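You operate a simulated robot arm through the tools that you are given. There is no shell and no other tool.

You run a simulated two-armed robot. Do the job below in one go: nothing can be reset, and whatever is moved stays where it is left.

Task
Put the felt carton on the open cabinet top away on the bottom wall shelf. Put the short white fibre pack on the open cabinet top away on the third shelf from the bottom of the low steel rack. Put two of the scrub brushes from the open cabinet top on the board under the low white bench. Put the green soap on the left end of the sink counter. Fetch the black fibre bundle and stand it on the bare right end of the old bench. Open the door marked supplies, take the beads carton from the green cupboard middle shelf and put it on the white plate, then shut the supplies. Open the oil box lid. Do these in any order. Set down upright: felt carton, short white fibre pack, black fibre bundle, beads carton.
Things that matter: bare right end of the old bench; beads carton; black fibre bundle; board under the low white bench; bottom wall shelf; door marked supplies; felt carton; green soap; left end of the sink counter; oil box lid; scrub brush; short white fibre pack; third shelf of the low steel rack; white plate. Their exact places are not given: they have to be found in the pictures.

The check looks at the end state, three seconds after you hand in, the way a careful person would. Anything else that was tipped, shoved, dropped, spilled or broken makes it a failure. A push-on lid holds only when it is set on centred and level and pressed home; a screw cap is set on level and turned clockwise until tight.

Robot
Two 7-joint arms with fingered hands on one trunk, on a base that moves. Base frame: it is fixed to the floor where the robot stands at the start and does not move with it; the origin is under the middle of the robot, x ahead of it, y to its left, z up. Units: m, degrees, N and s.
The left shoulder is at the start at [0.052, 0.173, 1.143], the right one opposite. With the tool pointing down near the work surface each hand reaches from about 0.38 to 0.8 m from the robot's upright axis, wherever it stands, measured 20 degrees to its own side. Places, roughly: bare right end of the old bench (31x23 cm) [0.48, -3.32, 0.78]; beads carton [2.5, -4, 1]; black fibre bundle (5x5x11 cm) [3, -1.3, 0.9]; board under the low white bench [1.6, 0.3, 0.2]; bottom wall shelf (59x19 cm) [0.04, 1.88, 1.2]; door marked supplies [2.5, -3.9, 1.4]; felt carton [3.25, -1, 1]; green soap (4x6x3 cm) [3.4, -1.3, 0.9]; left end of the sink counter (32x19 cm) [4.24, -1.92, 0.78]; oil box lid [1.6, -4.7, 0.9]; scrub brush [3, -1, 1]; short white fibre pack (8x5x5 cm) [3.2, -1, 0.9]; third shelf of the low steel rack (23x66 cm) [-2.88, 0.3, 1.16]; white plate (21x19x3 cm) [3.9, -2.3, 0.8]. Payload 3.5 kg a hand.
Tool frame (each hand has its own): the origin (TCP) lies between the finger pads and is the grasp point; the fingertips stand 0.025 m ahead of it; z points along the fingers, y is the line along which they close. The gripper opens to 0.088 m; its body begins 0.029 m behind the TCP. The gripper is a hand of 3 fingers: y runs from the thumb to the fingers, the wrist lies at [-0.013, -0.097, -0.162] in the tool frame.
Orientation is that of the tool frame in the base frame, as a unit quaternion [w, x, y, z]. With the fingers straight down and the wrist toward the robot, the tool's x, y and z point along [0, 1, 0], [1, 0, 0] and [0, 0, -1] of the base frame.

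Tools
- The arms move only by the tool jog_arm. It takes "left_targets", "right_targets" or both (then of equal length, played together; a hand with none holds still); each is a list of rows, each an object of numbers (a shift or turn left out is 0): "tx", "ty", "tz": the shift along the base's x, y, z in m; "ax", "ay", "az": the turn, a rotation vector about the base's x, y, z in degrees. In form: [{"tx": .., "ty": .., "tz": .., "ax": .., "ay": .., "az": ..}, ...]. A call has 1 to 20 rows; each row is the pose to reach, as a shift and turn from the pose commanded when the call began. A row lasts 0.2 s, in which the tool goes at most 0.05 m and 8.6 degrees; a call with a longer step from one row to the next is refused whole. A pose out of reach is approached as far as the arm can. The call stops where the force on the tool passes 40 N (or 10 N more than at its start, if that is more) or the arm is blocked; 0.2 s more then pass. In this call time passes only in rows, and 0.2 s behind the last. It gives the time, the measured TCP pose, the force on the tool (base axes), the opening and the grip force at its end, in the units of the frame above (readings bear some noise), with the torque about the TCP (base axes, N m) and any sound that the robot's microphone picked up.
- Cameras (640 x 400 px; columns grow to the right, rows downward): "scene" is now at [0.1522, -0.0146, 1.3606]; the picture's right is [-0.13, -0.99, 0.02], its down [-0.59, 0.06, -0.81] and it looks along [0.80, -0.11, -0.59] (base axes); focal length 278 px, centre (320, 200). "left" rides on the left gripper at [-0.058, -0.085, -0.099] in its tool frame; the picture's right is [-0.67, -0.35, 0.66], its down [0.69, -0.63, 0.37] and it looks along [0.28, 0.69, 0.66] (tool axes); focal length 261 px, centre (320, 200). "right" rides on the right gripper at [0.058, -0.085, -0.099] in its tool frame; the picture's right is [-0.67, 0.35, -0.66], its down [-0.69, -0.63, 0.37] and it looks along [-0.28, 0.69, 0.66] (tool axes); focal length 261 px, centre (320, 200).
- capture(camera): a new picture of that camera. It takes no simulated time.
- move_column(by): moves the trunk up (or, below 0, down) by that many m; the arms and the scene camera ride with it, the base frame stays. It gives what a move gives, with no picture.
- roll_base(legs): drives the robot by 1 to 6 legs, each [ahead, left, turn to the left] in m, m and degrees, along the robot's own axes; the way and the turn of a leg run together, so that a leg with both is an arc; at most 1.5 m and 180 degrees a leg. The arms and the cameras ride along, it lands a little off, and it stops where it bumps. It gives what a move gives.
- curl_fingers(index, middle, thumb_bend, thumb_turn, hand): sets how far each is bent, from 0 (flat) to 1 (curled in); at 0.3 the hand is open as for a grip, at 0.7 the pads meet at the TCP. One left out holds its place. A second passes; each finger stops where it meets its share of the squeeze, and holds until it gets a number again. It is the only way to open and close the hand. It gives what a move gives, with no picture; readings hold the bend of each and the force on the fingers (four entries, about 0 where the hand has none), thumb and palm. thumb_turn goes from beside the hand (0) to across from the fingers (1), as for a grip.
- turn_head(pan, tilt): turns the head with the scene camera to pan (to the left, within 86 degrees either way) and tilt (down, from -29 to 69), counted from straight ahead of the robot (the tilt from the chest, where the trunk bows). It gives what a move gives.
- point_at(camera, pixels): for up to 12 pixels [column, row] of the newest picture of that camera ("zoom" is the newest enlarged one), the place [x, y, z] in the base frame of the surface seen there, good to about 0.002 m, but the place of the scene camera against the robot may be out by one fixed shift of up to 0.018 m in any direction. It takes no simulated time.
- close_up(camera, box): a new picture of the part [left, top, right, bottom] of that camera's present view, enlarged. It takes no simulated time.
- job_done(): hands the job in; it is judged then, once.

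Unless the task says otherwise, let go and move clear before handing in.

The tools are called after "Call:" as a command line: name --argument value ..., lists and objects as JSON in quotes. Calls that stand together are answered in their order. jog_arm: Moves the arms, as the interface text tells. Its arguments: {"type":"object","properties":{"left_targets":{"type":"array","items":{"type":"object","properties":{"tx":{"type":"number"},"ty":{"type":"number"},"tz":{"type":"number"},"ax":{"type":"number"},"ay":{"type":"number"},"az":{"type":"number"}}}},"right_targets":{"type":"array","items":{"type":"object","properties":{"tx":{"type":"number"},"ty":{"type":"number"},"tz":{"type":"number"},"ax":{"type":"number"},"ay":{"type":"number"},"az":{"type":"number"}}}}},"required":[]} The other tools are called the same way: move_column (by) moves the trunk up or down; curl_fingers (index, middle, thumb_bend, thumb_turn, hand) moves the fingers one by one; roll_base (legs) drives the base; turn_head (pan, tilt) turns the head that bears the scene camera; capture (camera) takes a picture; point_at (camera, pixels) gives the place of the surface under pixels of a picture; close_up (camera, box) takes an enlarged picture of a part of a camera's view; job_done () hands the job in.

At the start:

```text
clock: 0.0
left_ee_pos: [0.4428, 0.1897, 1.0519]
left_tcp_rot: [0.001, 0.706, 0.708, -0.001]
left_force: [-0.1, -0.3, -0.3]
left_torque: [0.0, -0.01, 0.04]
left_grip_width: 0.0876
left_grasp_force: 0.0
left_shape: jaw
left_bend: [0.3, 0.3, 0.3, 0.98]
left_finger forces: [0.1, 0.0, 0.1, 0.1, 0.1, 0.1]
right_ee_pos: [0.5035, -0.2428, 1.047]
right_tcp_rot: [-0.001, 0.707, 0.707, 0.0]
right_force: [-0.2, -0.4, -0.4]
right_torque: [0.04, 0.01, 0.02]
right_grip_width: 0.0874
right_grasp_force: 0.1
right_shape: jaw
right_bend: [0.3, 0.3, 0.3, 0.98]
right_finger forces: [0.0, 0.0, 0.0, 0.1, 0.1, 0.1]
trunk travel left (down, up): [-0.225, 0.23]
robot x, y, heading: [-0.0004, -0.0011, 0.2]
head pan, tilt (commanded): [-7.3, 28.2]
```

scene: 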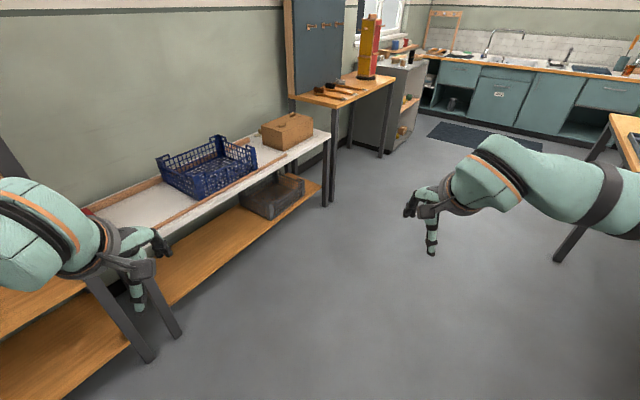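
right: 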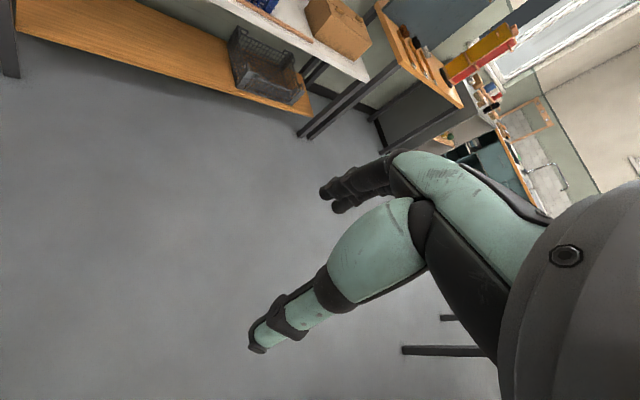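
left: 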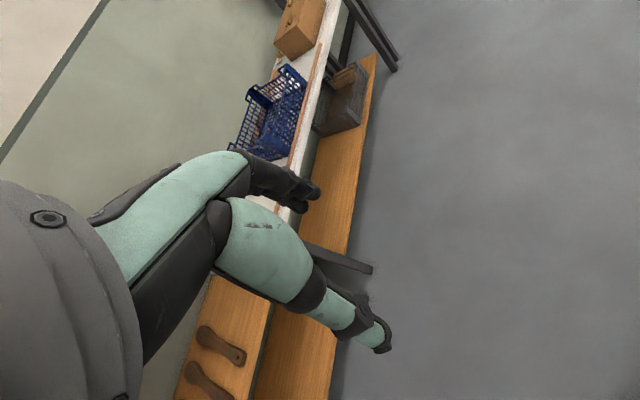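

The first picture shows the low white bench along the left wall (board under it around pixel 230,240), and a kitchen far ahead. I'll look around with the head before driving.

Call:
turn_head --pan -20 --tilt 10

Call:
capture --camera "scene"

Call:
turn_head --pan -75 --tilt 15

Call:
capture --camera "scene"

Call:
turn_head --pan 70 --tilt 15

Call:
capture --camera "scene"

```text
clock: 0.8
left_ee_pos: [0.4419, 0.1903, 1.0522]
left_tcp_rot: [0.001, 0.706, 0.708, -0.001]
left_force: [0.0, 0.0, -0.8]
left_torque: [-0.02, 0.02, 0.0]
left_grip_width: 0.0877
left_grasp_force: 0.0
left_shape: jaw
left_bend: [0.3, 0.3, 0.3, 0.98]
left_finger forces: [0.0, 0.0, 0.1, 0.0, 0.0, 0.0]
right_ee_pos: [0.5032, -0.2434, 1.0467]
right_tcp_rot: [0.001, 0.707, 0.707, 0.0]
right_force: [0.3, -0.1, -0.6]
right_torque: [-0.01, -0.01, -0.01]
right_grip_width: 0.0875
right_grasp_force: 0.0
right_shape: jaw
right_bend: [0.3, 0.3, 0.3, 0.98]
right_finger forces: [0.0, 0.1, 0.0, 0.0, 0.0, 0.0]
trunk travel left (down, up): [-0.225, 0.23]
robot x, y, heading: [0.0004, 0.0002, -0.1]
head pan, tilt (commanded): [-20.0, 10.0]
```

```text
taken
```

scene: 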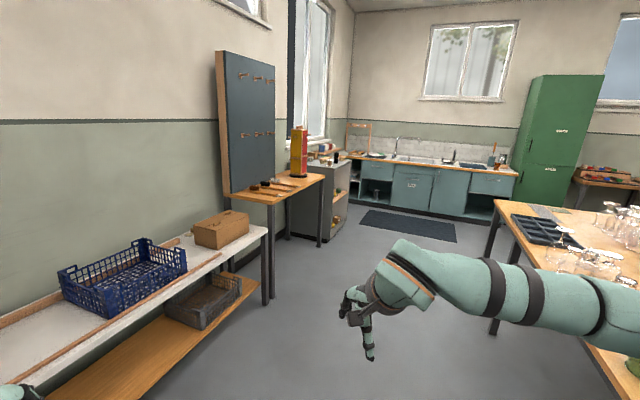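

```text
clock: 2.0
left_ee_pos: [0.4412, 0.1898, 1.0521]
left_tcp_rot: [0.001, 0.706, 0.708, -0.001]
left_force: [0.1, -0.3, -0.1]
left_torque: [0.0, -0.02, -0.02]
left_grip_width: 0.0876
left_grasp_force: 0.0
left_shape: jaw
left_bend: [0.3, 0.3, 0.3, 0.98]
left_finger forces: [0.1, 0.0, 0.1, 0.0, 0.0, 0.0]
right_ee_pos: [0.5036, -0.2434, 1.0453]
right_tcp_rot: [0.0, 0.708, 0.707, -0.001]
right_force: [0.0, 0.1, 0.6]
right_torque: [0.01, 0.0, -0.01]
right_grip_width: 0.0878
right_grasp_force: 0.2
right_shape: jaw
right_bend: [0.3, 0.3, 0.3, 0.98]
right_finger forces: [0.0, 0.0, 0.0, 0.1, 0.0, 0.1]
trunk travel left (down, up): [-0.225, 0.23]
robot x, y, heading: [-0.0003, -0.0033, -0.2]
head pan, tilt (commanded): [-75.0, 15.0]
```

```text
taken
```

scene: 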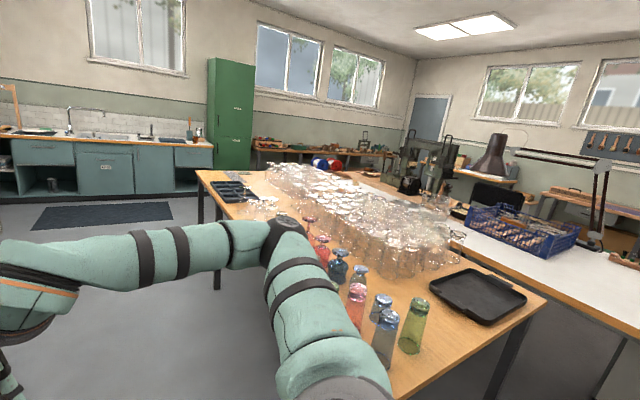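

```text
clock: 4.3
left_ee_pos: [0.442, 0.1902, 1.0523]
left_tcp_rot: [0.001, 0.707, 0.707, -0.001]
left_force: [0.6, 0.1, -0.2]
left_torque: [-0.01, -0.02, -0.06]
left_grip_width: 0.0873
left_grasp_force: 0.1
left_shape: jaw
left_bend: [0.3, 0.3, 0.3, 0.98]
left_finger forces: [0.0, 0.0, 0.0, 0.0, 0.0, 0.0]
right_ee_pos: [0.5045, -0.2434, 1.0457]
right_tcp_rot: [0.0, 0.707, 0.707, 0.0]
right_force: [-0.8, -0.1, -0.3]
right_torque: [0.0, 0.03, -0.01]
right_grip_width: 0.0876
right_grasp_force: 0.1
right_shape: jaw
right_bend: [0.3, 0.3, 0.3, 0.98]
right_finger forces: [0.1, 0.0, 0.0, 0.1, 0.0, 0.0]
trunk travel left (down, up): [-0.225, 0.23]
robot x, y, heading: [-0.0008, -0.0, 0.2]
head pan, tilt (commanded): [70.0, 15.0]
```

```text
taken
```

scene: 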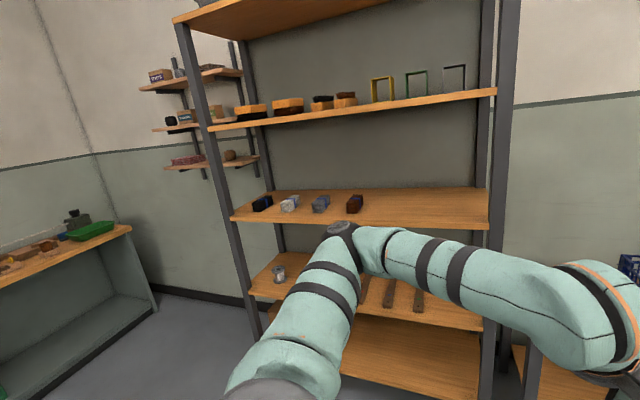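

The pan 70 view shows a tall rack with wall shelves behind it (pixels 165-260, 65-170); the pan -75 view shows the glass table, green cupboard and benches. I'll measure positions in these views.

Call:
point_at --camera "scene" --pixels '[[210, 165], [240, 160], [180, 168], [205, 125], [180, 90], [60, 255], [130, 230], [250, 330], [355, 210], [480, 220], [240, 220], [430, 95]]'

Call:
turn_head --pan 86 --tilt 10

Call:
capture --camera "scene"

Call:
turn_head --pan -86 --tilt 10

Call:
capture --camera "scene"

```text
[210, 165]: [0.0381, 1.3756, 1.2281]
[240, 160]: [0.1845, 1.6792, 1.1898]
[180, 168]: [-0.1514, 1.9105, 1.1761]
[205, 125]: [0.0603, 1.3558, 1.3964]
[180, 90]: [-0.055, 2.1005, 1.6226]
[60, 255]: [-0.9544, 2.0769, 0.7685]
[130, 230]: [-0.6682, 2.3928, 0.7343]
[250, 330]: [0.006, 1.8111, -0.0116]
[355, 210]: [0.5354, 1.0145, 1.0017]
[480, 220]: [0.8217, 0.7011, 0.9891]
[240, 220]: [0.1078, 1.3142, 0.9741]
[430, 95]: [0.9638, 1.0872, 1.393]
```

```text
clock: 5.1
left_ee_pos: [0.4418, 0.1908, 1.0509]
left_tcp_rot: [0.0, 0.707, 0.708, 0.0]
left_force: [0.3, 0.0, 0.0]
left_torque: [0.01, 0.01, -0.01]
left_grip_width: 0.0879
left_grasp_force: 0.0
left_shape: jaw
left_bend: [0.3, 0.3, 0.3, 0.98]
left_finger forces: [0.0, 0.0, 0.1, 0.0, 0.0, 0.0]
right_ee_pos: [0.5032, -0.2435, 1.0452]
right_tcp_rot: [0.0, 0.707, 0.707, 0.0]
right_force: [-0.8, -0.4, 0.3]
right_torque: [0.02, -0.02, 0.02]
right_grip_width: 0.0877
right_grasp_force: 0.1
right_shape: jaw
right_bend: [0.3, 0.3, 0.3, 0.98]
right_finger forces: [0.0, 0.1, 0.0, 0.0, 0.0, 0.0]
trunk travel left (down, up): [-0.225, 0.23]
robot x, y, heading: [0.0026, -0.0004, 0.0]
head pan, tilt (commanded): [85.9, 10.0]
```

```text
taken
```

scene: 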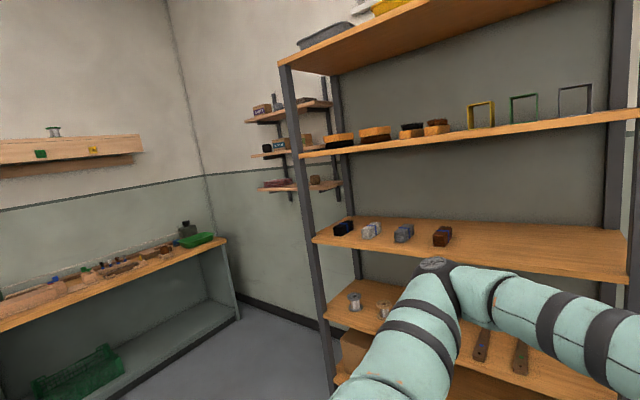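

```text
clock: 7.7
left_ee_pos: [0.4421, 0.1897, 1.0512]
left_tcp_rot: [0.001, 0.707, 0.708, 0.0]
left_force: [0.2, 0.8, -0.2]
left_torque: [-0.04, 0.0, 0.01]
left_grip_width: 0.0876
left_grasp_force: 0.1
left_shape: jaw
left_bend: [0.3, 0.3, 0.3, 0.98]
left_finger forces: [0.0, 0.0, 0.0, 0.0, 0.1, 0.0]
right_ee_pos: [0.5039, -0.2427, 1.0478]
right_tcp_rot: [0.0, 0.707, 0.707, 0.0]
right_force: [0.6, -0.1, 0.4]
right_torque: [0.0, 0.01, -0.01]
right_grip_width: 0.0873
right_grasp_force: 0.0
right_shape: jaw
right_bend: [0.3, 0.3, 0.3, 0.98]
right_finger forces: [0.0, 0.0, 0.0, 0.1, 0.0, 0.1]
trunk travel left (down, up): [-0.225, 0.23]
robot x, y, heading: [-0.0014, 0.0023, 0.0]
head pan, tilt (commanded): [-85.9, 10.0]
```

```text
taken
```

scene: 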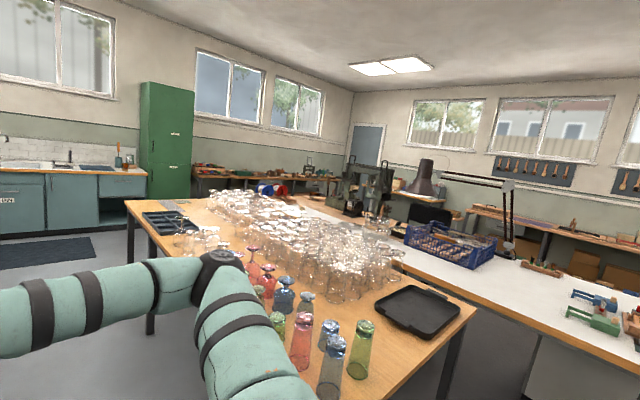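

The pan -86 view shows the glass table between me and the far benches; the furniture runs about 40° askew to the base frame. I'll measure floor obstacles here.

Call:
point_at --camera "scene" --pixels '[[345, 392], [475, 312], [132, 202], [190, 200], [150, 333], [310, 210], [400, 265], [540, 335], [165, 170], [30, 235], [250, 175], [330, 185]]'

Call:
close_up --camera "scene" --box '[120, 80, 340, 220]'

Call:
point_at --camera "zoom" --pixels '[[100, 160], [150, 245], [300, 265], [420, 310], [560, 260], [490, 345], [60, 360], [600, 300]]'

```text
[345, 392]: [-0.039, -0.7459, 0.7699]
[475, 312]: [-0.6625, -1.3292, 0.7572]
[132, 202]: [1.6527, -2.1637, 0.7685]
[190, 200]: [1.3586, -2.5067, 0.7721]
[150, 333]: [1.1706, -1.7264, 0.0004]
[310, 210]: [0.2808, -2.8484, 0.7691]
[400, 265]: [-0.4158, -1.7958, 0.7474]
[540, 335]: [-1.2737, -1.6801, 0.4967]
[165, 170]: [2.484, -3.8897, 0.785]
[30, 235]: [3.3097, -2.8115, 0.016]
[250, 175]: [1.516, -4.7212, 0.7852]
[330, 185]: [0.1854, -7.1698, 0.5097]
```

```text
2.86 times, centred on (230, 150) of scene
```

zoom: 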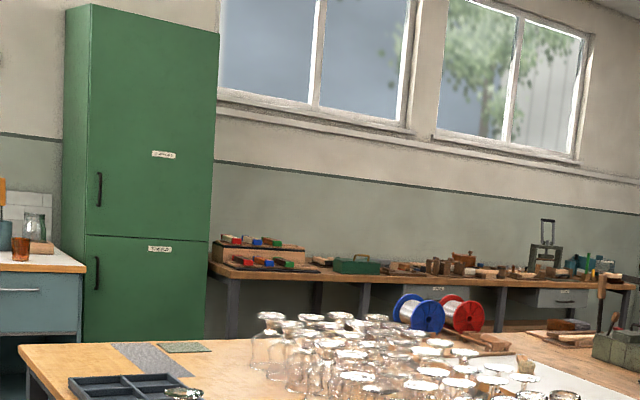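

```text
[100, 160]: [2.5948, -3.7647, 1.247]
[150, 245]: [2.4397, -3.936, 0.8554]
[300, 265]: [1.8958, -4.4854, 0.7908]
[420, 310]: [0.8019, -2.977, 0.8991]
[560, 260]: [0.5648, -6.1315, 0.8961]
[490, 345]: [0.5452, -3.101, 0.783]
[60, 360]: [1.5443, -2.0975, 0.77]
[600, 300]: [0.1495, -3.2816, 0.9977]
```

Zoom shows the green cupboard (two labelled doors) and the green oil box on the back bench around zoom pixel (355,264). Now I'll measure the low bench and its board, and the cabinet ahead.

Call:
turn_head --pan 0 --tilt 25

Call:
capture --camera "scene"

Call:
point_at --camera "scene" --pixels '[[300, 200], [250, 240], [160, 300], [290, 230], [330, 180], [340, 240], [210, 330], [330, 205], [390, 150], [440, 200], [420, 120], [455, 110]]'

Call:
turn_head --pan -18 --tilt 8

Call:
close_up --camera "scene" --box '[240, 130, 400, 230]'

Call:
point_at --camera "zoom" --pixels '[[200, 180], [300, 170], [250, 120], [350, 130], [400, 100], [300, 300], [450, 300], [200, 230]]'

```text
clock: 9.3
left_ee_pos: [0.4426, 0.1896, 1.0522]
left_tcp_rot: [0.001, 0.706, 0.708, -0.001]
left_force: [-0.7, 0.6, 0.4]
left_torque: [-0.01, -0.01, -0.02]
left_grip_width: 0.0879
left_grasp_force: 0.2
left_shape: jaw
left_bend: [0.3, 0.3, 0.3, 0.98]
left_finger forces: [0.0, 0.1, 0.0, 0.0, 0.1, 0.1]
right_ee_pos: [0.5035, -0.2437, 1.0455]
right_tcp_rot: [0.0, 0.707, 0.707, 0.0]
right_force: [0.0, 0.2, 0.1]
right_torque: [0.0, 0.0, -0.05]
right_grip_width: 0.0874
right_grasp_force: 0.1
right_shape: jaw
right_bend: [0.3, 0.3, 0.3, 0.98]
right_finger forces: [0.0, 0.1, 0.0, 0.1, 0.0, 0.0]
trunk travel left (down, up): [-0.225, 0.23]
robot x, y, heading: [-0.0024, -0.0005, -0.2]
head pan, tilt (commanded): [0.0, 25.0]
```

```text
taken
```

scene: 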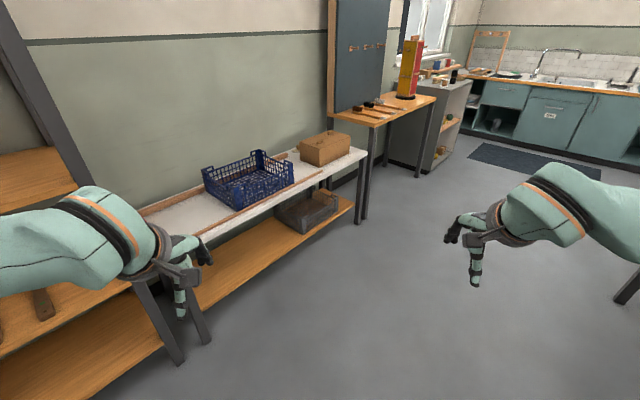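

```text
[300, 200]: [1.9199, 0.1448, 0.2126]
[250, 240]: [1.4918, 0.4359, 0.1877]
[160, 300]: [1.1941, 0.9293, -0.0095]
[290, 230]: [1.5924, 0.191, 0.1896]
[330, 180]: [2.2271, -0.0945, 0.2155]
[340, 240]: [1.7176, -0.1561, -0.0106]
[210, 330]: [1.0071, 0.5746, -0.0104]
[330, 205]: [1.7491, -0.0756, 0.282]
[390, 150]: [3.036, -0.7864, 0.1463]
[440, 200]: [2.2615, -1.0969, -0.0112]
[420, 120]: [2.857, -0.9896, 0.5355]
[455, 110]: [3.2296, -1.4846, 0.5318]
```

```text
clock: 10.1
left_ee_pos: [0.4424, 0.1902, 1.0521]
left_tcp_rot: [0.0, 0.706, 0.708, 0.0]
left_force: [0.5, -0.4, 0.1]
left_torque: [-0.02, 0.0, 0.01]
left_grip_width: 0.0875
left_grasp_force: 0.1
left_shape: jaw
left_bend: [0.3, 0.3, 0.3, 0.98]
left_finger forces: [0.1, 0.1, 0.0, 0.0, 0.1, 0.0]
right_ee_pos: [0.5029, -0.2426, 1.0459]
right_tcp_rot: [0.0, 0.707, 0.707, 0.0]
right_force: [-0.1, 0.0, -0.5]
right_torque: [-0.04, 0.0, 0.01]
right_grip_width: 0.0875
right_grasp_force: 0.0
right_shape: jaw
right_bend: [0.3, 0.3, 0.3, 0.98]
right_finger forces: [0.1, 0.1, 0.0, 0.0, 0.1, 0.0]
trunk travel left (down, up): [-0.225, 0.23]
robot x, y, heading: [0.0008, 0.0036, 0.0]
head pan, tilt (commanded): [-18.0, 8.0]
```

```text
4.00 times, centred on (320, 180) of scene
```

zoom: 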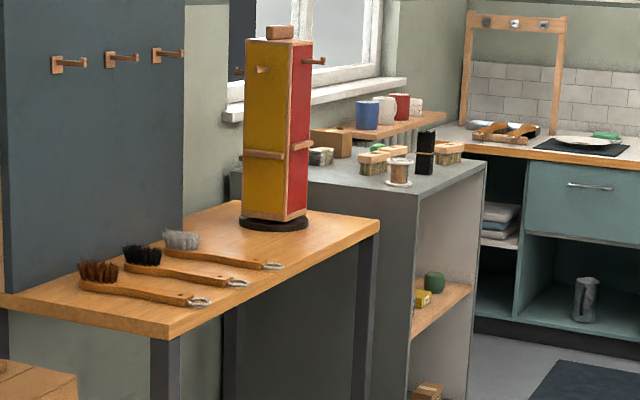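

```text
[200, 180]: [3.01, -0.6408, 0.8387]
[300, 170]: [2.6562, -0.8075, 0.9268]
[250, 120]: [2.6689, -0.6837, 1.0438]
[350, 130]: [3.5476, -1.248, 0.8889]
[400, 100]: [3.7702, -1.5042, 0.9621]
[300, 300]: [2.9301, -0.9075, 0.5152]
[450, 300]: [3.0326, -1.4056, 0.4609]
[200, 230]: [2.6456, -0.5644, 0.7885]
```

The enlarged view shows the cabinet top with a brown carton (325,142), a pale pack (320,156), brushes (385,155 and 450,152), a spool (400,172) and the black bundle (427,152); the plate is at (585,142) on the counter. I'll turn and drive along the aisle to it.

Call:
roll_base --legs '[[0, 0, -40], [1.4, 0, 0], [1.4, 0.1, 0]]'

Call:
turn_head --pan 60 --tilt 25

Call:
capture --camera "scene"

```text
clock: 25.5
left_ee_pos: [2.6641, -1.8517, 1.0518]
left_tcp_rot: [-0.001, 0.905, 0.426, -0.001]
left_force: [0.9, 0.6, 0.7]
left_torque: [-0.01, -0.03, 0.03]
left_grip_width: 0.0878
left_grasp_force: 0.0
left_shape: jaw
left_bend: [0.3, 0.3, 0.3, 0.98]
left_finger forces: [0.0, 0.1, 0.0, 0.0, 0.1, 0.0]
right_ee_pos: [2.4342, -2.2245, 1.0458]
right_tcp_rot: [-0.001, 0.905, 0.426, 0.001]
right_force: [0.4, -0.2, 0.9]
right_torque: [0.03, -0.01, -0.03]
right_grip_width: 0.0875
right_grasp_force: 0.0
right_shape: jaw
right_bend: [0.3, 0.3, 0.3, 0.98]
right_finger forces: [0.0, 0.0, 0.0, 0.1, 0.0, 0.0]
trunk travel left (down, up): [-0.225, 0.23]
robot x, y, heading: [2.2018, -1.717, -39.7]
head pan, tilt (commanded): [-18.0, 8.0]
```

```text
clock: 27.0
left_ee_pos: [2.6624, -1.8518, 1.0518]
left_tcp_rot: [0.001, 0.905, 0.426, -0.001]
left_force: [-0.7, 0.7, -0.1]
left_torque: [0.0, -0.01, -0.02]
left_grip_width: 0.0877
left_grasp_force: 0.2
left_shape: jaw
left_bend: [0.3, 0.3, 0.3, 0.98]
left_finger forces: [0.1, 0.0, 0.0, 0.1, 0.1, 0.0]
right_ee_pos: [2.4339, -2.2243, 1.0449]
right_tcp_rot: [0.0, 0.905, 0.426, 0.0]
right_force: [-0.1, 0.4, -0.1]
right_torque: [-0.01, 0.02, 0.01]
right_grip_width: 0.0875
right_grasp_force: 0.0
right_shape: jaw
right_bend: [0.3, 0.3, 0.3, 0.98]
right_finger forces: [0.0, 0.1, 0.0, 0.0, 0.1, 0.0]
trunk travel left (down, up): [-0.225, 0.23]
robot x, y, heading: [2.2004, -1.7154, -39.7]
head pan, tilt (commanded): [60.0, 25.0]
```

```text
taken
```

scene: 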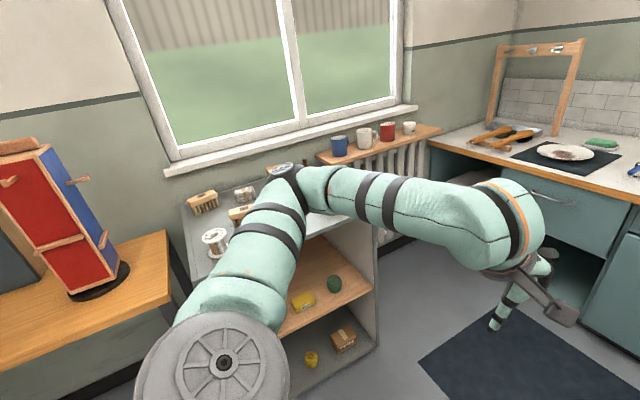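

The cabinet top is partly hidden behind my left arm. I'll turn 90° left to face it, then look down at its top.

Call:
roll_base --legs '[[0.25, 0, 0], [0, 0, 90]]'

Call:
turn_head --pan 0 --tilt 25

Call:
capture --camera "scene"

Call:
close_up --camera "scene" --box '[200, 80, 440, 230]'

```text
clock: 32.7
left_ee_pos: [2.5216, -1.4102, 1.0522]
left_tcp_rot: [0.001, 0.332, 0.943, -0.001]
left_force: [0.5, -1.0, 0.7]
left_torque: [-0.03, 0.02, -0.02]
left_grip_width: 0.0877
left_grasp_force: 0.1
left_shape: jaw
left_bend: [0.3, 0.3, 0.3, 0.98]
left_finger forces: [0.1, 0.0, 0.0, 0.0, 0.1, 0.0]
right_ee_pos: [2.8986, -1.6354, 1.0458]
right_tcp_rot: [0.0, 0.332, 0.943, 0.001]
right_force: [0.4, 0.2, -0.4]
right_torque: [0.0, 0.01, 0.01]
right_grip_width: 0.0874
right_grasp_force: 0.1
right_shape: jaw
right_bend: [0.3, 0.3, 0.3, 0.98]
right_finger forces: [0.0, 0.1, 0.1, 0.0, 0.0, 0.0]
trunk travel left (down, up): [-0.225, 0.23]
robot x, y, heading: [2.394, -1.8753, 51.0]
head pan, tilt (commanded): [60.0, 25.0]
```

```text
clock: 34.0
left_ee_pos: [2.5231, -1.4094, 1.0517]
left_tcp_rot: [0.0, 0.333, 0.943, -0.001]
left_force: [-0.5, 0.2, 0.1]
left_torque: [0.01, -0.01, 0.01]
left_grip_width: 0.0876
left_grasp_force: 0.1
left_shape: jaw
left_bend: [0.3, 0.3, 0.3, 0.98]
left_finger forces: [0.0, 0.1, 0.0, 0.0, 0.0, 0.0]
right_ee_pos: [2.8981, -1.6346, 1.0465]
right_tcp_rot: [0.0, 0.333, 0.943, 0.0]
right_force: [-0.4, 0.0, 1.1]
right_torque: [0.02, 0.01, 0.0]
right_grip_width: 0.0879
right_grasp_force: 0.0
right_shape: jaw
right_bend: [0.3, 0.3, 0.3, 0.98]
right_finger forces: [0.0, 0.0, 0.0, 0.1, 0.1, 0.0]
trunk travel left (down, up): [-0.225, 0.23]
robot x, y, heading: [2.3952, -1.8714, 51.2]
head pan, tilt (commanded): [0.0, 25.0]
```

```text
taken
```

scene: 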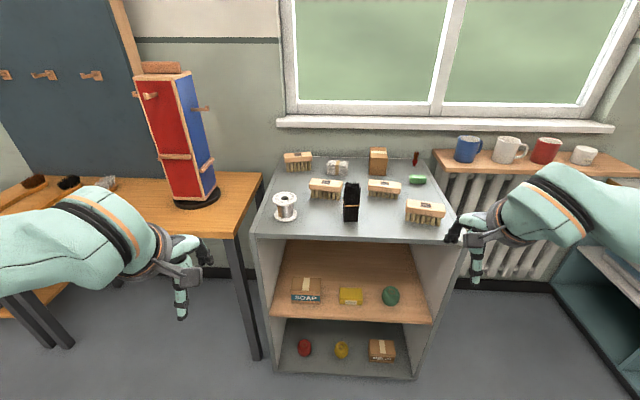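

```text
2.67 times, centred on (320, 155) of scene
```

zoom: 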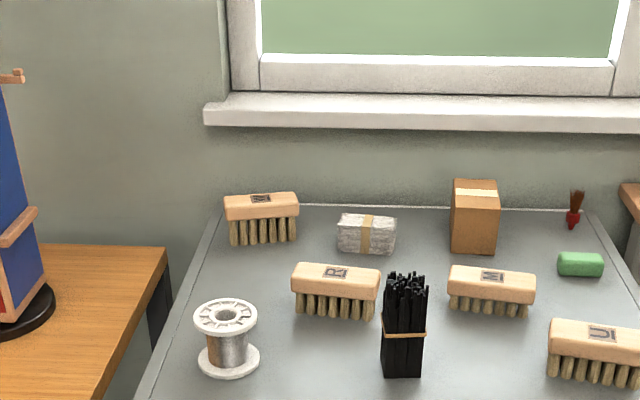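

All the cabinet-top items are in view: carton (475,215), pack (366,235), brushes, soap (580,264), black bundle (404,325). I'll measure their positions.

Call:
point_at --camera "zoom" --pixels '[[475, 230], [475, 187], [345, 222], [385, 222], [366, 240], [580, 262], [404, 365], [262, 202], [335, 275], [490, 282], [600, 335], [420, 395]]'

Call:
point_at --camera "zoom" --pixels '[[456, 184], [497, 186], [458, 246], [497, 250], [342, 214], [395, 216], [341, 247], [392, 252], [405, 278], [560, 270], [600, 272], [225, 370]]'

Call:
point_at --camera "scene" --pixels '[[262, 235], [440, 242], [350, 238], [290, 157], [330, 300], [345, 370], [450, 230], [250, 180], [300, 123], [540, 160]]'

```text
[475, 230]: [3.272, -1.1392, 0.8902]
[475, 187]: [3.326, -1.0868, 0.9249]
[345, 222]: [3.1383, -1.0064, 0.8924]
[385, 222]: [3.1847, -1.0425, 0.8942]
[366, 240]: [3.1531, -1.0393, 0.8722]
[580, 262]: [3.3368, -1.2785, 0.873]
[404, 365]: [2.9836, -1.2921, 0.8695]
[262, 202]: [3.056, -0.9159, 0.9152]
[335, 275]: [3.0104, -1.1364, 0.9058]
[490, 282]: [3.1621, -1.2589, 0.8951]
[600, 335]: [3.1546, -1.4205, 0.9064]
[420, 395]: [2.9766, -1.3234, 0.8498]
```

```text
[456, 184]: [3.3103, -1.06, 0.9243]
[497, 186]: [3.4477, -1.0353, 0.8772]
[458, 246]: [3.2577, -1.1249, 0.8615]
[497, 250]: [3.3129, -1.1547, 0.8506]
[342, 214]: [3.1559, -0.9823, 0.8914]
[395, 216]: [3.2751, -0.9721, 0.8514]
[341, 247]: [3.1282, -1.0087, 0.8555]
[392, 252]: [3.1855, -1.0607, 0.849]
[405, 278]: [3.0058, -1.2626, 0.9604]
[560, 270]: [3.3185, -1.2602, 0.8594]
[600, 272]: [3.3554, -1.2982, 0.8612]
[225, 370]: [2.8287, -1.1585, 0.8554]
```

```text
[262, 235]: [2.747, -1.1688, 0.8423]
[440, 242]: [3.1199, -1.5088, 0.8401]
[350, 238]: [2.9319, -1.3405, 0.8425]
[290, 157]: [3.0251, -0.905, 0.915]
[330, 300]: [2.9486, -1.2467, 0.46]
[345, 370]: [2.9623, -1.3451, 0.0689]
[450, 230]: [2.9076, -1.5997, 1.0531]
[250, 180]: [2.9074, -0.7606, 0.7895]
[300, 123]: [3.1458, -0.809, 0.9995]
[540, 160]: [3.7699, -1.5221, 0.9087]
```

The cabinet top is at z≈0.85, with its front edge about 1 m ahead. I'll raise the trunk a little and move closer and slightly right.

Call:
move_column --by 0.1

Call:
roll_base --legs '[[0.3, -0.1, -1]]'

Call:
turn_head --pan 0 --tilt 40

Call:
capture --camera "scene"

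Call:
capture --camera "right"

Call:
capture --camera "left"

```text
clock: 35.3
left_ee_pos: [2.5229, -1.4106, 1.1507]
left_tcp_rot: [0.001, 0.332, 0.943, -0.001]
left_force: [-0.1, 0.7, 0.2]
left_torque: [0.01, -0.03, 0.0]
left_grip_width: 0.0877
left_grasp_force: 0.1
left_shape: jaw
left_bend: [0.3, 0.3, 0.3, 0.98]
left_finger forces: [0.1, 0.0, 0.1, 0.0, 0.0, 0.1]
right_ee_pos: [2.8978, -1.6346, 1.1441]
right_tcp_rot: [0.0, 0.332, 0.943, 0.0]
right_force: [-0.4, 0.1, 0.1]
right_torque: [-0.03, -0.03, 0.03]
right_grip_width: 0.0875
right_grasp_force: 0.1
right_shape: jaw
right_bend: [0.3, 0.3, 0.3, 0.98]
right_finger forces: [0.0, 0.1, 0.0, 0.1, 0.0, 0.1]
trunk travel left (down, up): [-0.325, 0.13]
robot x, y, heading: [2.3889, -1.8746, 50.8]
head pan, tilt (commanded): [0.0, 25.0]
```

```text
clock: 37.5
left_ee_pos: [2.8017, -1.2432, 1.1519]
left_tcp_rot: [0.001, 0.342, 0.94, 0.0]
left_force: [0.3, 1.1, 0.0]
left_torque: [0.0, 0.01, 0.02]
left_grip_width: 0.0875
left_grasp_force: 0.1
left_shape: jaw
left_bend: [0.3, 0.3, 0.3, 0.98]
left_finger forces: [0.1, 0.0, 0.0, 0.0, 0.0, 0.0]
right_ee_pos: [3.1732, -1.475, 1.1475]
right_tcp_rot: [0.001, 0.341, 0.94, 0.001]
right_force: [0.4, 0.3, -0.1]
right_torque: [-0.01, 0.06, 0.0]
right_grip_width: 0.0876
right_grasp_force: 0.0
right_shape: jaw
right_bend: [0.3, 0.3, 0.3, 0.98]
right_finger forces: [0.2, 0.0, 0.0, 0.1, 0.0, 0.0]
trunk travel left (down, up): [-0.325, 0.13]
robot x, y, heading: [2.6655, -1.7028, 50.0]
head pan, tilt (commanded): [0.0, 25.0]
```

```text
clock: 38.2
left_ee_pos: [2.803, -1.2431, 1.1503]
left_tcp_rot: [0.001, 0.341, 0.94, 0.001]
left_force: [-1.3, -0.1, -0.6]
left_torque: [-0.01, -0.01, 0.0]
left_grip_width: 0.0876
left_grasp_force: 0.1
left_shape: jaw
left_bend: [0.3, 0.3, 0.3, 0.98]
left_finger forces: [0.1, 0.0, 0.0, 0.1, 0.0, 0.0]
right_ee_pos: [3.1756, -1.4736, 1.1463]
right_tcp_rot: [0.001, 0.341, 0.94, 0.0]
right_force: [-0.1, -0.3, 0.6]
right_torque: [-0.01, 0.04, 0.01]
right_grip_width: 0.0877
right_grasp_force: 0.1
right_shape: jaw
right_bend: [0.3, 0.3, 0.3, 0.98]
right_finger forces: [0.0, 0.0, 0.0, 0.0, 0.0, 0.0]
trunk travel left (down, up): [-0.325, 0.13]
robot x, y, heading: [2.6689, -1.7027, 50.3]
head pan, tilt (commanded): [0.0, 40.0]
```

```text
taken
```

scene: 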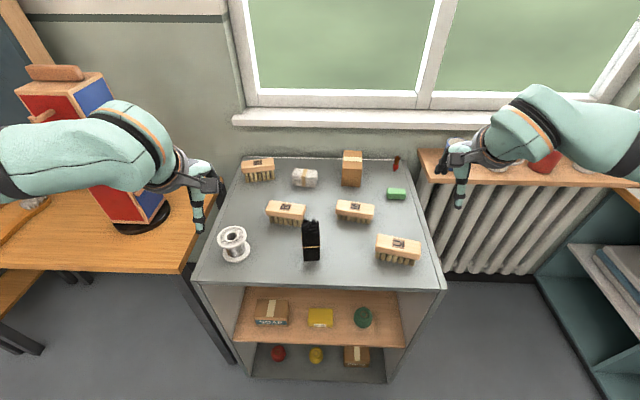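

```text
taken
```

right: 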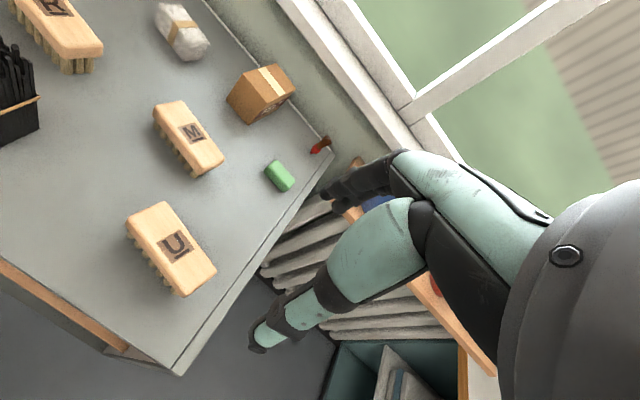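

```text
taken
```

left: 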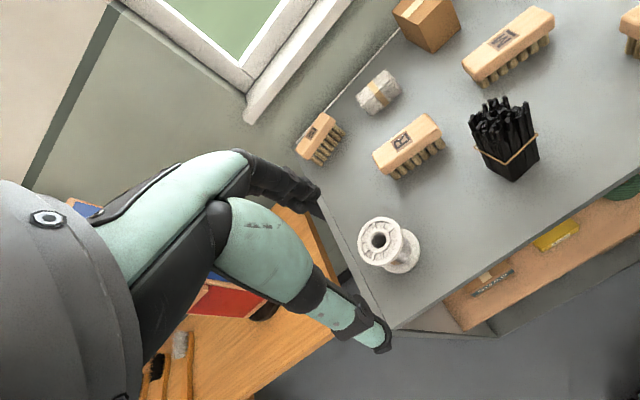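

Both hand cameras see the items well. I'll measure with them, since they have no offset, and compare with the scene camera.

Call:
point_at --camera "right" --pixels '[[280, 172], [272, 163], [286, 190], [266, 175], [292, 180], [258, 85], [236, 70], [292, 92], [265, 118], [183, 30], [188, 130], [172, 247]]'

Call:
point_at --camera "left" --pixels '[[512, 130], [478, 145], [515, 180], [540, 150], [480, 110], [525, 110], [378, 92], [405, 145], [325, 135], [508, 45], [430, 15], [585, 200]]'

Call:
point_at --camera "scene" --pixels '[[397, 192], [352, 157], [304, 174], [311, 228], [311, 258], [290, 208], [258, 162], [397, 241], [355, 208], [320, 270], [396, 198]]'

```text
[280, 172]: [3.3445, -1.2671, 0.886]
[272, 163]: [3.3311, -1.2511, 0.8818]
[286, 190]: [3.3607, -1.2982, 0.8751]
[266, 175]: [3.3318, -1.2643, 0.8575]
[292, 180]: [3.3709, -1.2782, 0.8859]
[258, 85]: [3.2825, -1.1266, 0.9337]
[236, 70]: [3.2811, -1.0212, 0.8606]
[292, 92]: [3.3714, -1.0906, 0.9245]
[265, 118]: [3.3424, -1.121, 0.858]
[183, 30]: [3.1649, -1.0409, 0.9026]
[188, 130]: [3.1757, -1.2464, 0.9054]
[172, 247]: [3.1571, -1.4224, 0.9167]
```

```text
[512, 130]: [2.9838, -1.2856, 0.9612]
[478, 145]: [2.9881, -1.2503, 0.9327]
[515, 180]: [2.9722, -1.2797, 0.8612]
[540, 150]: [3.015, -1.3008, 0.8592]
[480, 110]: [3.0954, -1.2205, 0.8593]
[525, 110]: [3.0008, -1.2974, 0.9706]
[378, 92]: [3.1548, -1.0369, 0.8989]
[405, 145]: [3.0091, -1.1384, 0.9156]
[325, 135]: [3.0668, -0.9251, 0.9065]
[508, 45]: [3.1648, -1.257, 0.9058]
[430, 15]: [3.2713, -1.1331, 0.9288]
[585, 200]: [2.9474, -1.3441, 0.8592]
```

```text
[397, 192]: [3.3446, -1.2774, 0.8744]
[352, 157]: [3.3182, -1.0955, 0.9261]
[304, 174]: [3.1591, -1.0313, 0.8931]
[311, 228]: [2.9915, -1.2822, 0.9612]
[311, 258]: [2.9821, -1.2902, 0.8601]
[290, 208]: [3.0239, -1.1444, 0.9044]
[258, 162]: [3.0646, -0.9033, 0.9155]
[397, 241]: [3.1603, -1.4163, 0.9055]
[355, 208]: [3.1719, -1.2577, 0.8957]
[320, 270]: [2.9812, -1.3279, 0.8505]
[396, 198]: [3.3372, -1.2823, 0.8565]
```

Hand cameras put the cabinet top at z≈0.859 (scene reads ~0.009 low) and the soap centre near (3.348,-1.274). Reach is borderline, so I'll look down to check the gap between my base and the cabinet.

Call:
turn_head --pan 0 --tilt 69

Call:
capture --camera "scene"

Call:
point_at --camera "scene" --pixels '[[320, 395], [250, 390], [320, 300], [320, 350], [400, 390], [320, 200]]'

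```text
clock: 39.2
left_ee_pos: [2.8031, -1.242, 1.1518]
left_tcp_rot: [0.001, 0.34, 0.94, -0.001]
left_force: [0.4, -0.2, 0.2]
left_torque: [0.01, -0.03, 0.01]
left_grip_width: 0.0876
left_grasp_force: 0.0
left_shape: jaw
left_bend: [0.3, 0.3, 0.3, 0.98]
left_finger forces: [0.1, 0.0, 0.0, 0.0, 0.0, 0.0]
right_ee_pos: [3.1757, -1.4738, 1.1455]
right_tcp_rot: [0.0, 0.341, 0.94, -0.001]
right_force: [0.6, -0.9, -0.2]
right_torque: [-0.02, -0.01, 0.02]
right_grip_width: 0.0877
right_grasp_force: 0.1
right_shape: jaw
right_bend: [0.3, 0.3, 0.3, 0.98]
right_finger forces: [0.0, 0.1, 0.0, 0.1, 0.1, 0.0]
trunk travel left (down, up): [-0.325, 0.13]
robot x, y, heading: [2.6666, -1.7052, 49.7]
head pan, tilt (commanded): [0.0, 68.8]
```

```text
taken
```

scene: 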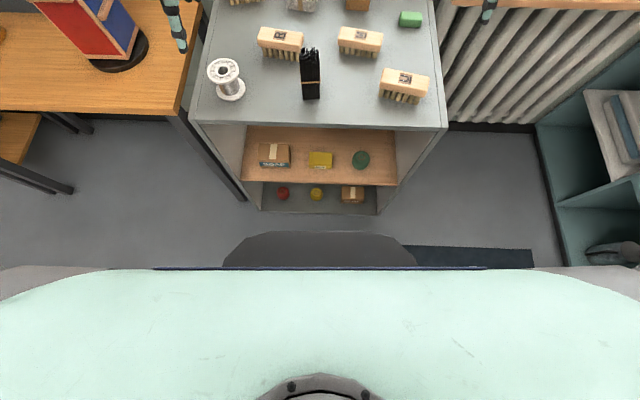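

```text
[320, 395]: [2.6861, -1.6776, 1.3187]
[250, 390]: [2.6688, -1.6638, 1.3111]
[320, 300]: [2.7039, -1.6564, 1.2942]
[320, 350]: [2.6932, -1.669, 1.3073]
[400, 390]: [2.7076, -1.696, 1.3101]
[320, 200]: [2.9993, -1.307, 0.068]
```

The dark base front shows at rows 233-265 and the cabinet foot at row ~213. I'll measure that gap.

Call:
point_at --camera "scene" --pixels '[[320, 236], [320, 255], [320, 215], [320, 209], [320, 225], [250, 240], [390, 240]]'

```text
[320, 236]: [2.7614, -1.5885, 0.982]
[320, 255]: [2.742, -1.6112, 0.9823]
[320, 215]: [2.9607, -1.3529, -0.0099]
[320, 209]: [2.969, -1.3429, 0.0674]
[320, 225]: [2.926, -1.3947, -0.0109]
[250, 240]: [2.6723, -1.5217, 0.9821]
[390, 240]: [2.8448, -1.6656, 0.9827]
```

The chest front is only 0.15 m ahead of the axis, so there is still clearance. I'll creep 6 cm closer and 3 cm right.

Call:
roll_base --legs '[[0.06, -0.03, 0]]'

Call:
turn_head --pan -10 --tilt 45

Call:
capture --camera "right"

Call:
close_up --camera "right" --box '[220, 140, 340, 215]'

```text
clock: 40.2
left_ee_pos: [2.858, -1.2187, 1.1534]
left_tcp_rot: [0.003, 0.341, 0.94, 0.002]
left_force: [0.5, -0.3, 0.7]
left_torque: [-0.01, -0.01, 0.01]
left_grip_width: 0.0875
left_grasp_force: 0.0
left_shape: jaw
left_bend: [0.3, 0.3, 0.3, 0.98]
left_finger forces: [0.0, 0.0, 0.1, 0.0, 0.1, 0.0]
right_ee_pos: [3.2315, -1.45, 1.1495]
right_tcp_rot: [0.002, 0.341, 0.94, 0.003]
right_force: [0.1, -0.1, 0.0]
right_torque: [-0.03, -0.03, 0.0]
right_grip_width: 0.0876
right_grasp_force: 0.1
right_shape: jaw
right_bend: [0.3, 0.3, 0.3, 0.98]
right_finger forces: [0.1, 0.0, 0.0, 0.0, 0.1, 0.1]
trunk travel left (down, up): [-0.325, 0.13]
robot x, y, heading: [2.7245, -1.6794, 50.0]
head pan, tilt (commanded): [0.0, 68.8]
```

```text
clock: 41.0
left_ee_pos: [2.8653, -1.2156, 1.1517]
left_tcp_rot: [0.0, 0.34, 0.94, 0.001]
left_force: [1.0, 0.1, -0.4]
left_torque: [0.04, 0.0, 0.02]
left_grip_width: 0.0874
left_grasp_force: 0.0
left_shape: jaw
left_bend: [0.3, 0.3, 0.3, 0.98]
left_finger forces: [0.0, 0.0, 0.0, 0.0, 0.0, 0.0]
right_ee_pos: [3.2376, -1.4478, 1.1461]
right_tcp_rot: [0.0, 0.341, 0.94, -0.001]
right_force: [0.5, 0.1, 0.2]
right_torque: [-0.02, 0.02, -0.03]
right_grip_width: 0.0876
right_grasp_force: 0.1
right_shape: jaw
right_bend: [0.3, 0.3, 0.3, 0.98]
right_finger forces: [0.0, 0.0, 0.1, 0.1, 0.0, 0.0]
trunk travel left (down, up): [-0.325, 0.13]
robot x, y, heading: [2.7246, -1.6742, 50.4]
head pan, tilt (commanded): [-10.0, 45.0]
```

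```text
taken
```

right: 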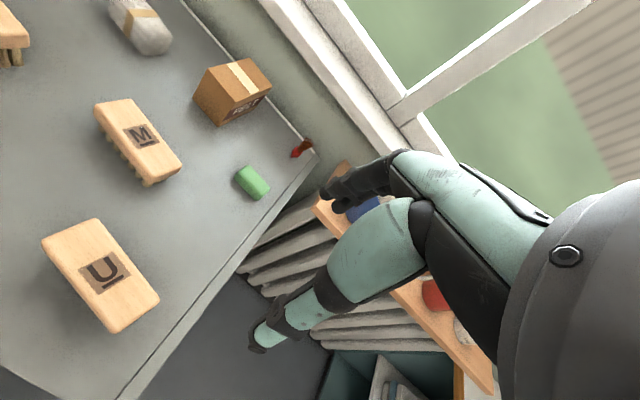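

```text
5.33 times, centred on (280, 178) of right
```

zoom: 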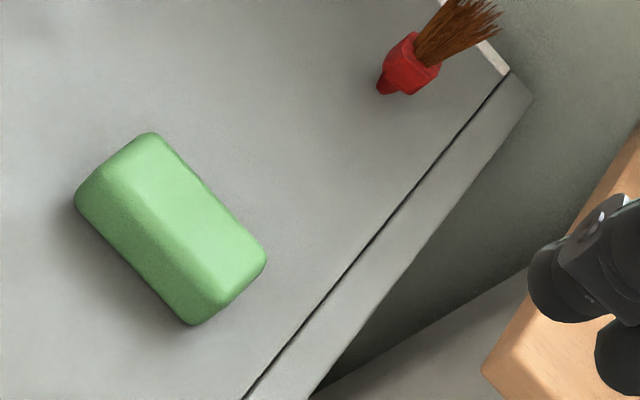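

The enlarged right view shows the soap clearly with its long axis along the cabinet front direction. I'll measure its top edges.

Call:
point_at --camera "zoom" --pixels '[[150, 140], [110, 165], [260, 250], [225, 290], [185, 215], [130, 250], [80, 205], [195, 320], [205, 200], [330, 200]]'

```text
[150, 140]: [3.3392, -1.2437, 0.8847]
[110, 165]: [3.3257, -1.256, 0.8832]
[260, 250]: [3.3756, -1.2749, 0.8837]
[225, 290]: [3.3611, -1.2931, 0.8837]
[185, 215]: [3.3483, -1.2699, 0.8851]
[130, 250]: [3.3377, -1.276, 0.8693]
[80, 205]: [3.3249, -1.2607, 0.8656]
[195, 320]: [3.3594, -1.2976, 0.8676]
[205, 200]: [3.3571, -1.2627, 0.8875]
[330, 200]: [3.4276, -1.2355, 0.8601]
```

Soap top spans about (3.326..3.376, -1.244..-1.293), centre (3.350,-1.267), long axis at -43°, which suits my present hand orientation. I'll move the right hand above it and partway down.

Call:
jog_arm --right_targets '[{"tx": 0.024, "ty": 0.036}, {"tx": 0.046, "ty": 0.074}, {"tx": 0.07, "ty": 0.11}, {"tx": 0.092, "ty": 0.146}, {"tx": 0.112, "ty": 0.18}, {"tx": 0.112, "ty": 0.18, "tz": -0.045}, {"tx": 0.112, "ty": 0.18, "tz": -0.09}, {"tx": 0.112, "ty": 0.18, "tz": -0.135}, {"tx": 0.112, "ty": 0.18, "tz": -0.17}, {"tx": 0.112, "ty": 0.18, "tz": -0.19}]'

Call:
capture --camera "right"

Call:
capture --camera "scene"

```text
clock: 43.2
left_ee_pos: [2.8632, -1.216, 1.1514]
left_tcp_rot: [0.001, 0.341, 0.94, -0.001]
left_force: [0.7, 1.1, 0.2]
left_torque: [0.01, 0.01, -0.01]
left_grip_width: 0.0876
left_grasp_force: 0.2
left_shape: jaw
left_bend: [0.3, 0.3, 0.3, 0.98]
left_finger forces: [0.0, 0.0, 0.0, 0.1, 0.1, 0.1]
right_ee_pos: [3.3468, -1.2709, 0.9552]
right_tcp_rot: [0.0, 0.341, 0.94, 0.001]
right_force: [-0.3, 0.0, 0.0]
right_torque: [-0.02, -0.01, -0.01]
right_grip_width: 0.0879
right_grasp_force: 0.1
right_shape: jaw
right_bend: [0.3, 0.3, 0.3, 0.98]
right_finger forces: [0.0, 0.0, 0.0, 0.0, 0.0, 0.0]
trunk travel left (down, up): [-0.325, 0.13]
robot x, y, heading: [2.7288, -1.6799, 49.9]
head pan, tilt (commanded): [-10.0, 45.0]
```

```text
taken
```

right: 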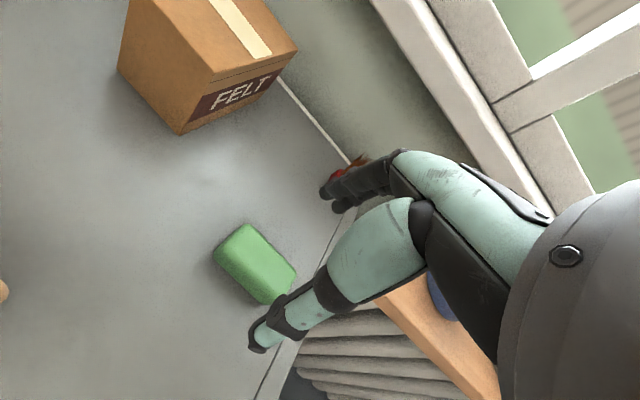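

```text
taken
```

scene: 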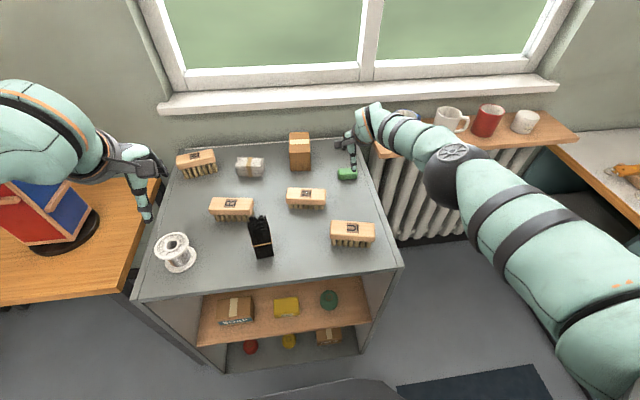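

TCP projects to about (260,269) on the surface, matching the soap's centre (255,263), and the carton beside it is labelled FELT. Descending and closing on the soap.

Call:
jog_arm --right_targets '[{"tz": -0.035, "tx": 0.001, "ty": 0.001}, {"tz": -0.065, "tx": 0.002, "ty": 0.002}]'

Call:
curl_fingers --hand "right" --index 0.62 --middle 0.62 --thumb_bend 0.62

Call:
capture --camera "right"

```text
clock: 43.9
left_ee_pos: [2.8647, -1.2166, 1.1518]
left_tcp_rot: [0.001, 0.341, 0.94, -0.001]
left_force: [0.1, 0.4, 0.3]
left_torque: [0.01, 0.0, 0.0]
left_grip_width: 0.0878
left_grasp_force: 0.0
left_shape: jaw
left_bend: [0.3, 0.3, 0.3, 0.98]
left_finger forces: [0.0, 0.0, 0.1, 0.1, 0.0, 0.0]
right_ee_pos: [3.3419, -1.2811, 0.9148]
right_tcp_rot: [0.0, 0.342, 0.94, -0.001]
right_force: [0.5, -0.3, 0.5]
right_torque: [0.02, -0.01, 0.0]
right_grip_width: 0.0878
right_grasp_force: 0.1
right_shape: jaw
right_bend: [0.3, 0.3, 0.3, 0.98]
right_finger forces: [0.0, 0.0, 0.0, 0.1, 0.1, 0.1]
right hand out of reach, approached as far as the arm can: row 1, 2
trunk travel left (down, up): [-0.325, 0.13]
robot x, y, heading: [2.7222, -1.6771, 50.1]
head pan, tilt (commanded): [-10.0, 45.0]
```

```text
clock: 44.9
left_ee_pos: [2.8636, -1.2161, 1.1524]
left_tcp_rot: [0.001, 0.341, 0.94, 0.0]
left_force: [1.2, -0.6, -0.1]
left_torque: [-0.01, 0.0, -0.03]
left_grip_width: 0.0875
left_grasp_force: 0.0
left_shape: jaw
left_bend: [0.3, 0.3, 0.3, 0.98]
left_finger forces: [0.0, 0.0, 0.0, 0.0, 0.0, 0.0]
right_ee_pos: [3.3418, -1.2819, 0.9153]
right_tcp_rot: [0.0, 0.341, 0.94, 0.0]
right_force: [0.0, 0.0, 0.3]
right_torque: [0.02, 0.02, 0.05]
right_grip_width: 0.0159
right_grasp_force: 0.1
right_shape: fingers
right_bend: [0.62, 0.62, 0.62, 0.98]
right_finger forces: [0.1, 0.1, 0.1, 0.0, 0.0, 0.0]
trunk travel left (down, up): [-0.325, 0.13]
robot x, y, heading: [2.7291, -1.6769, 50.1]
head pan, tilt (commanded): [-10.0, 45.0]
```

```text
taken
```

right: 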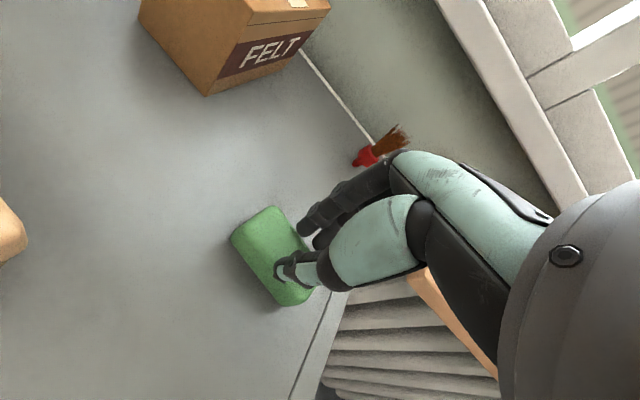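

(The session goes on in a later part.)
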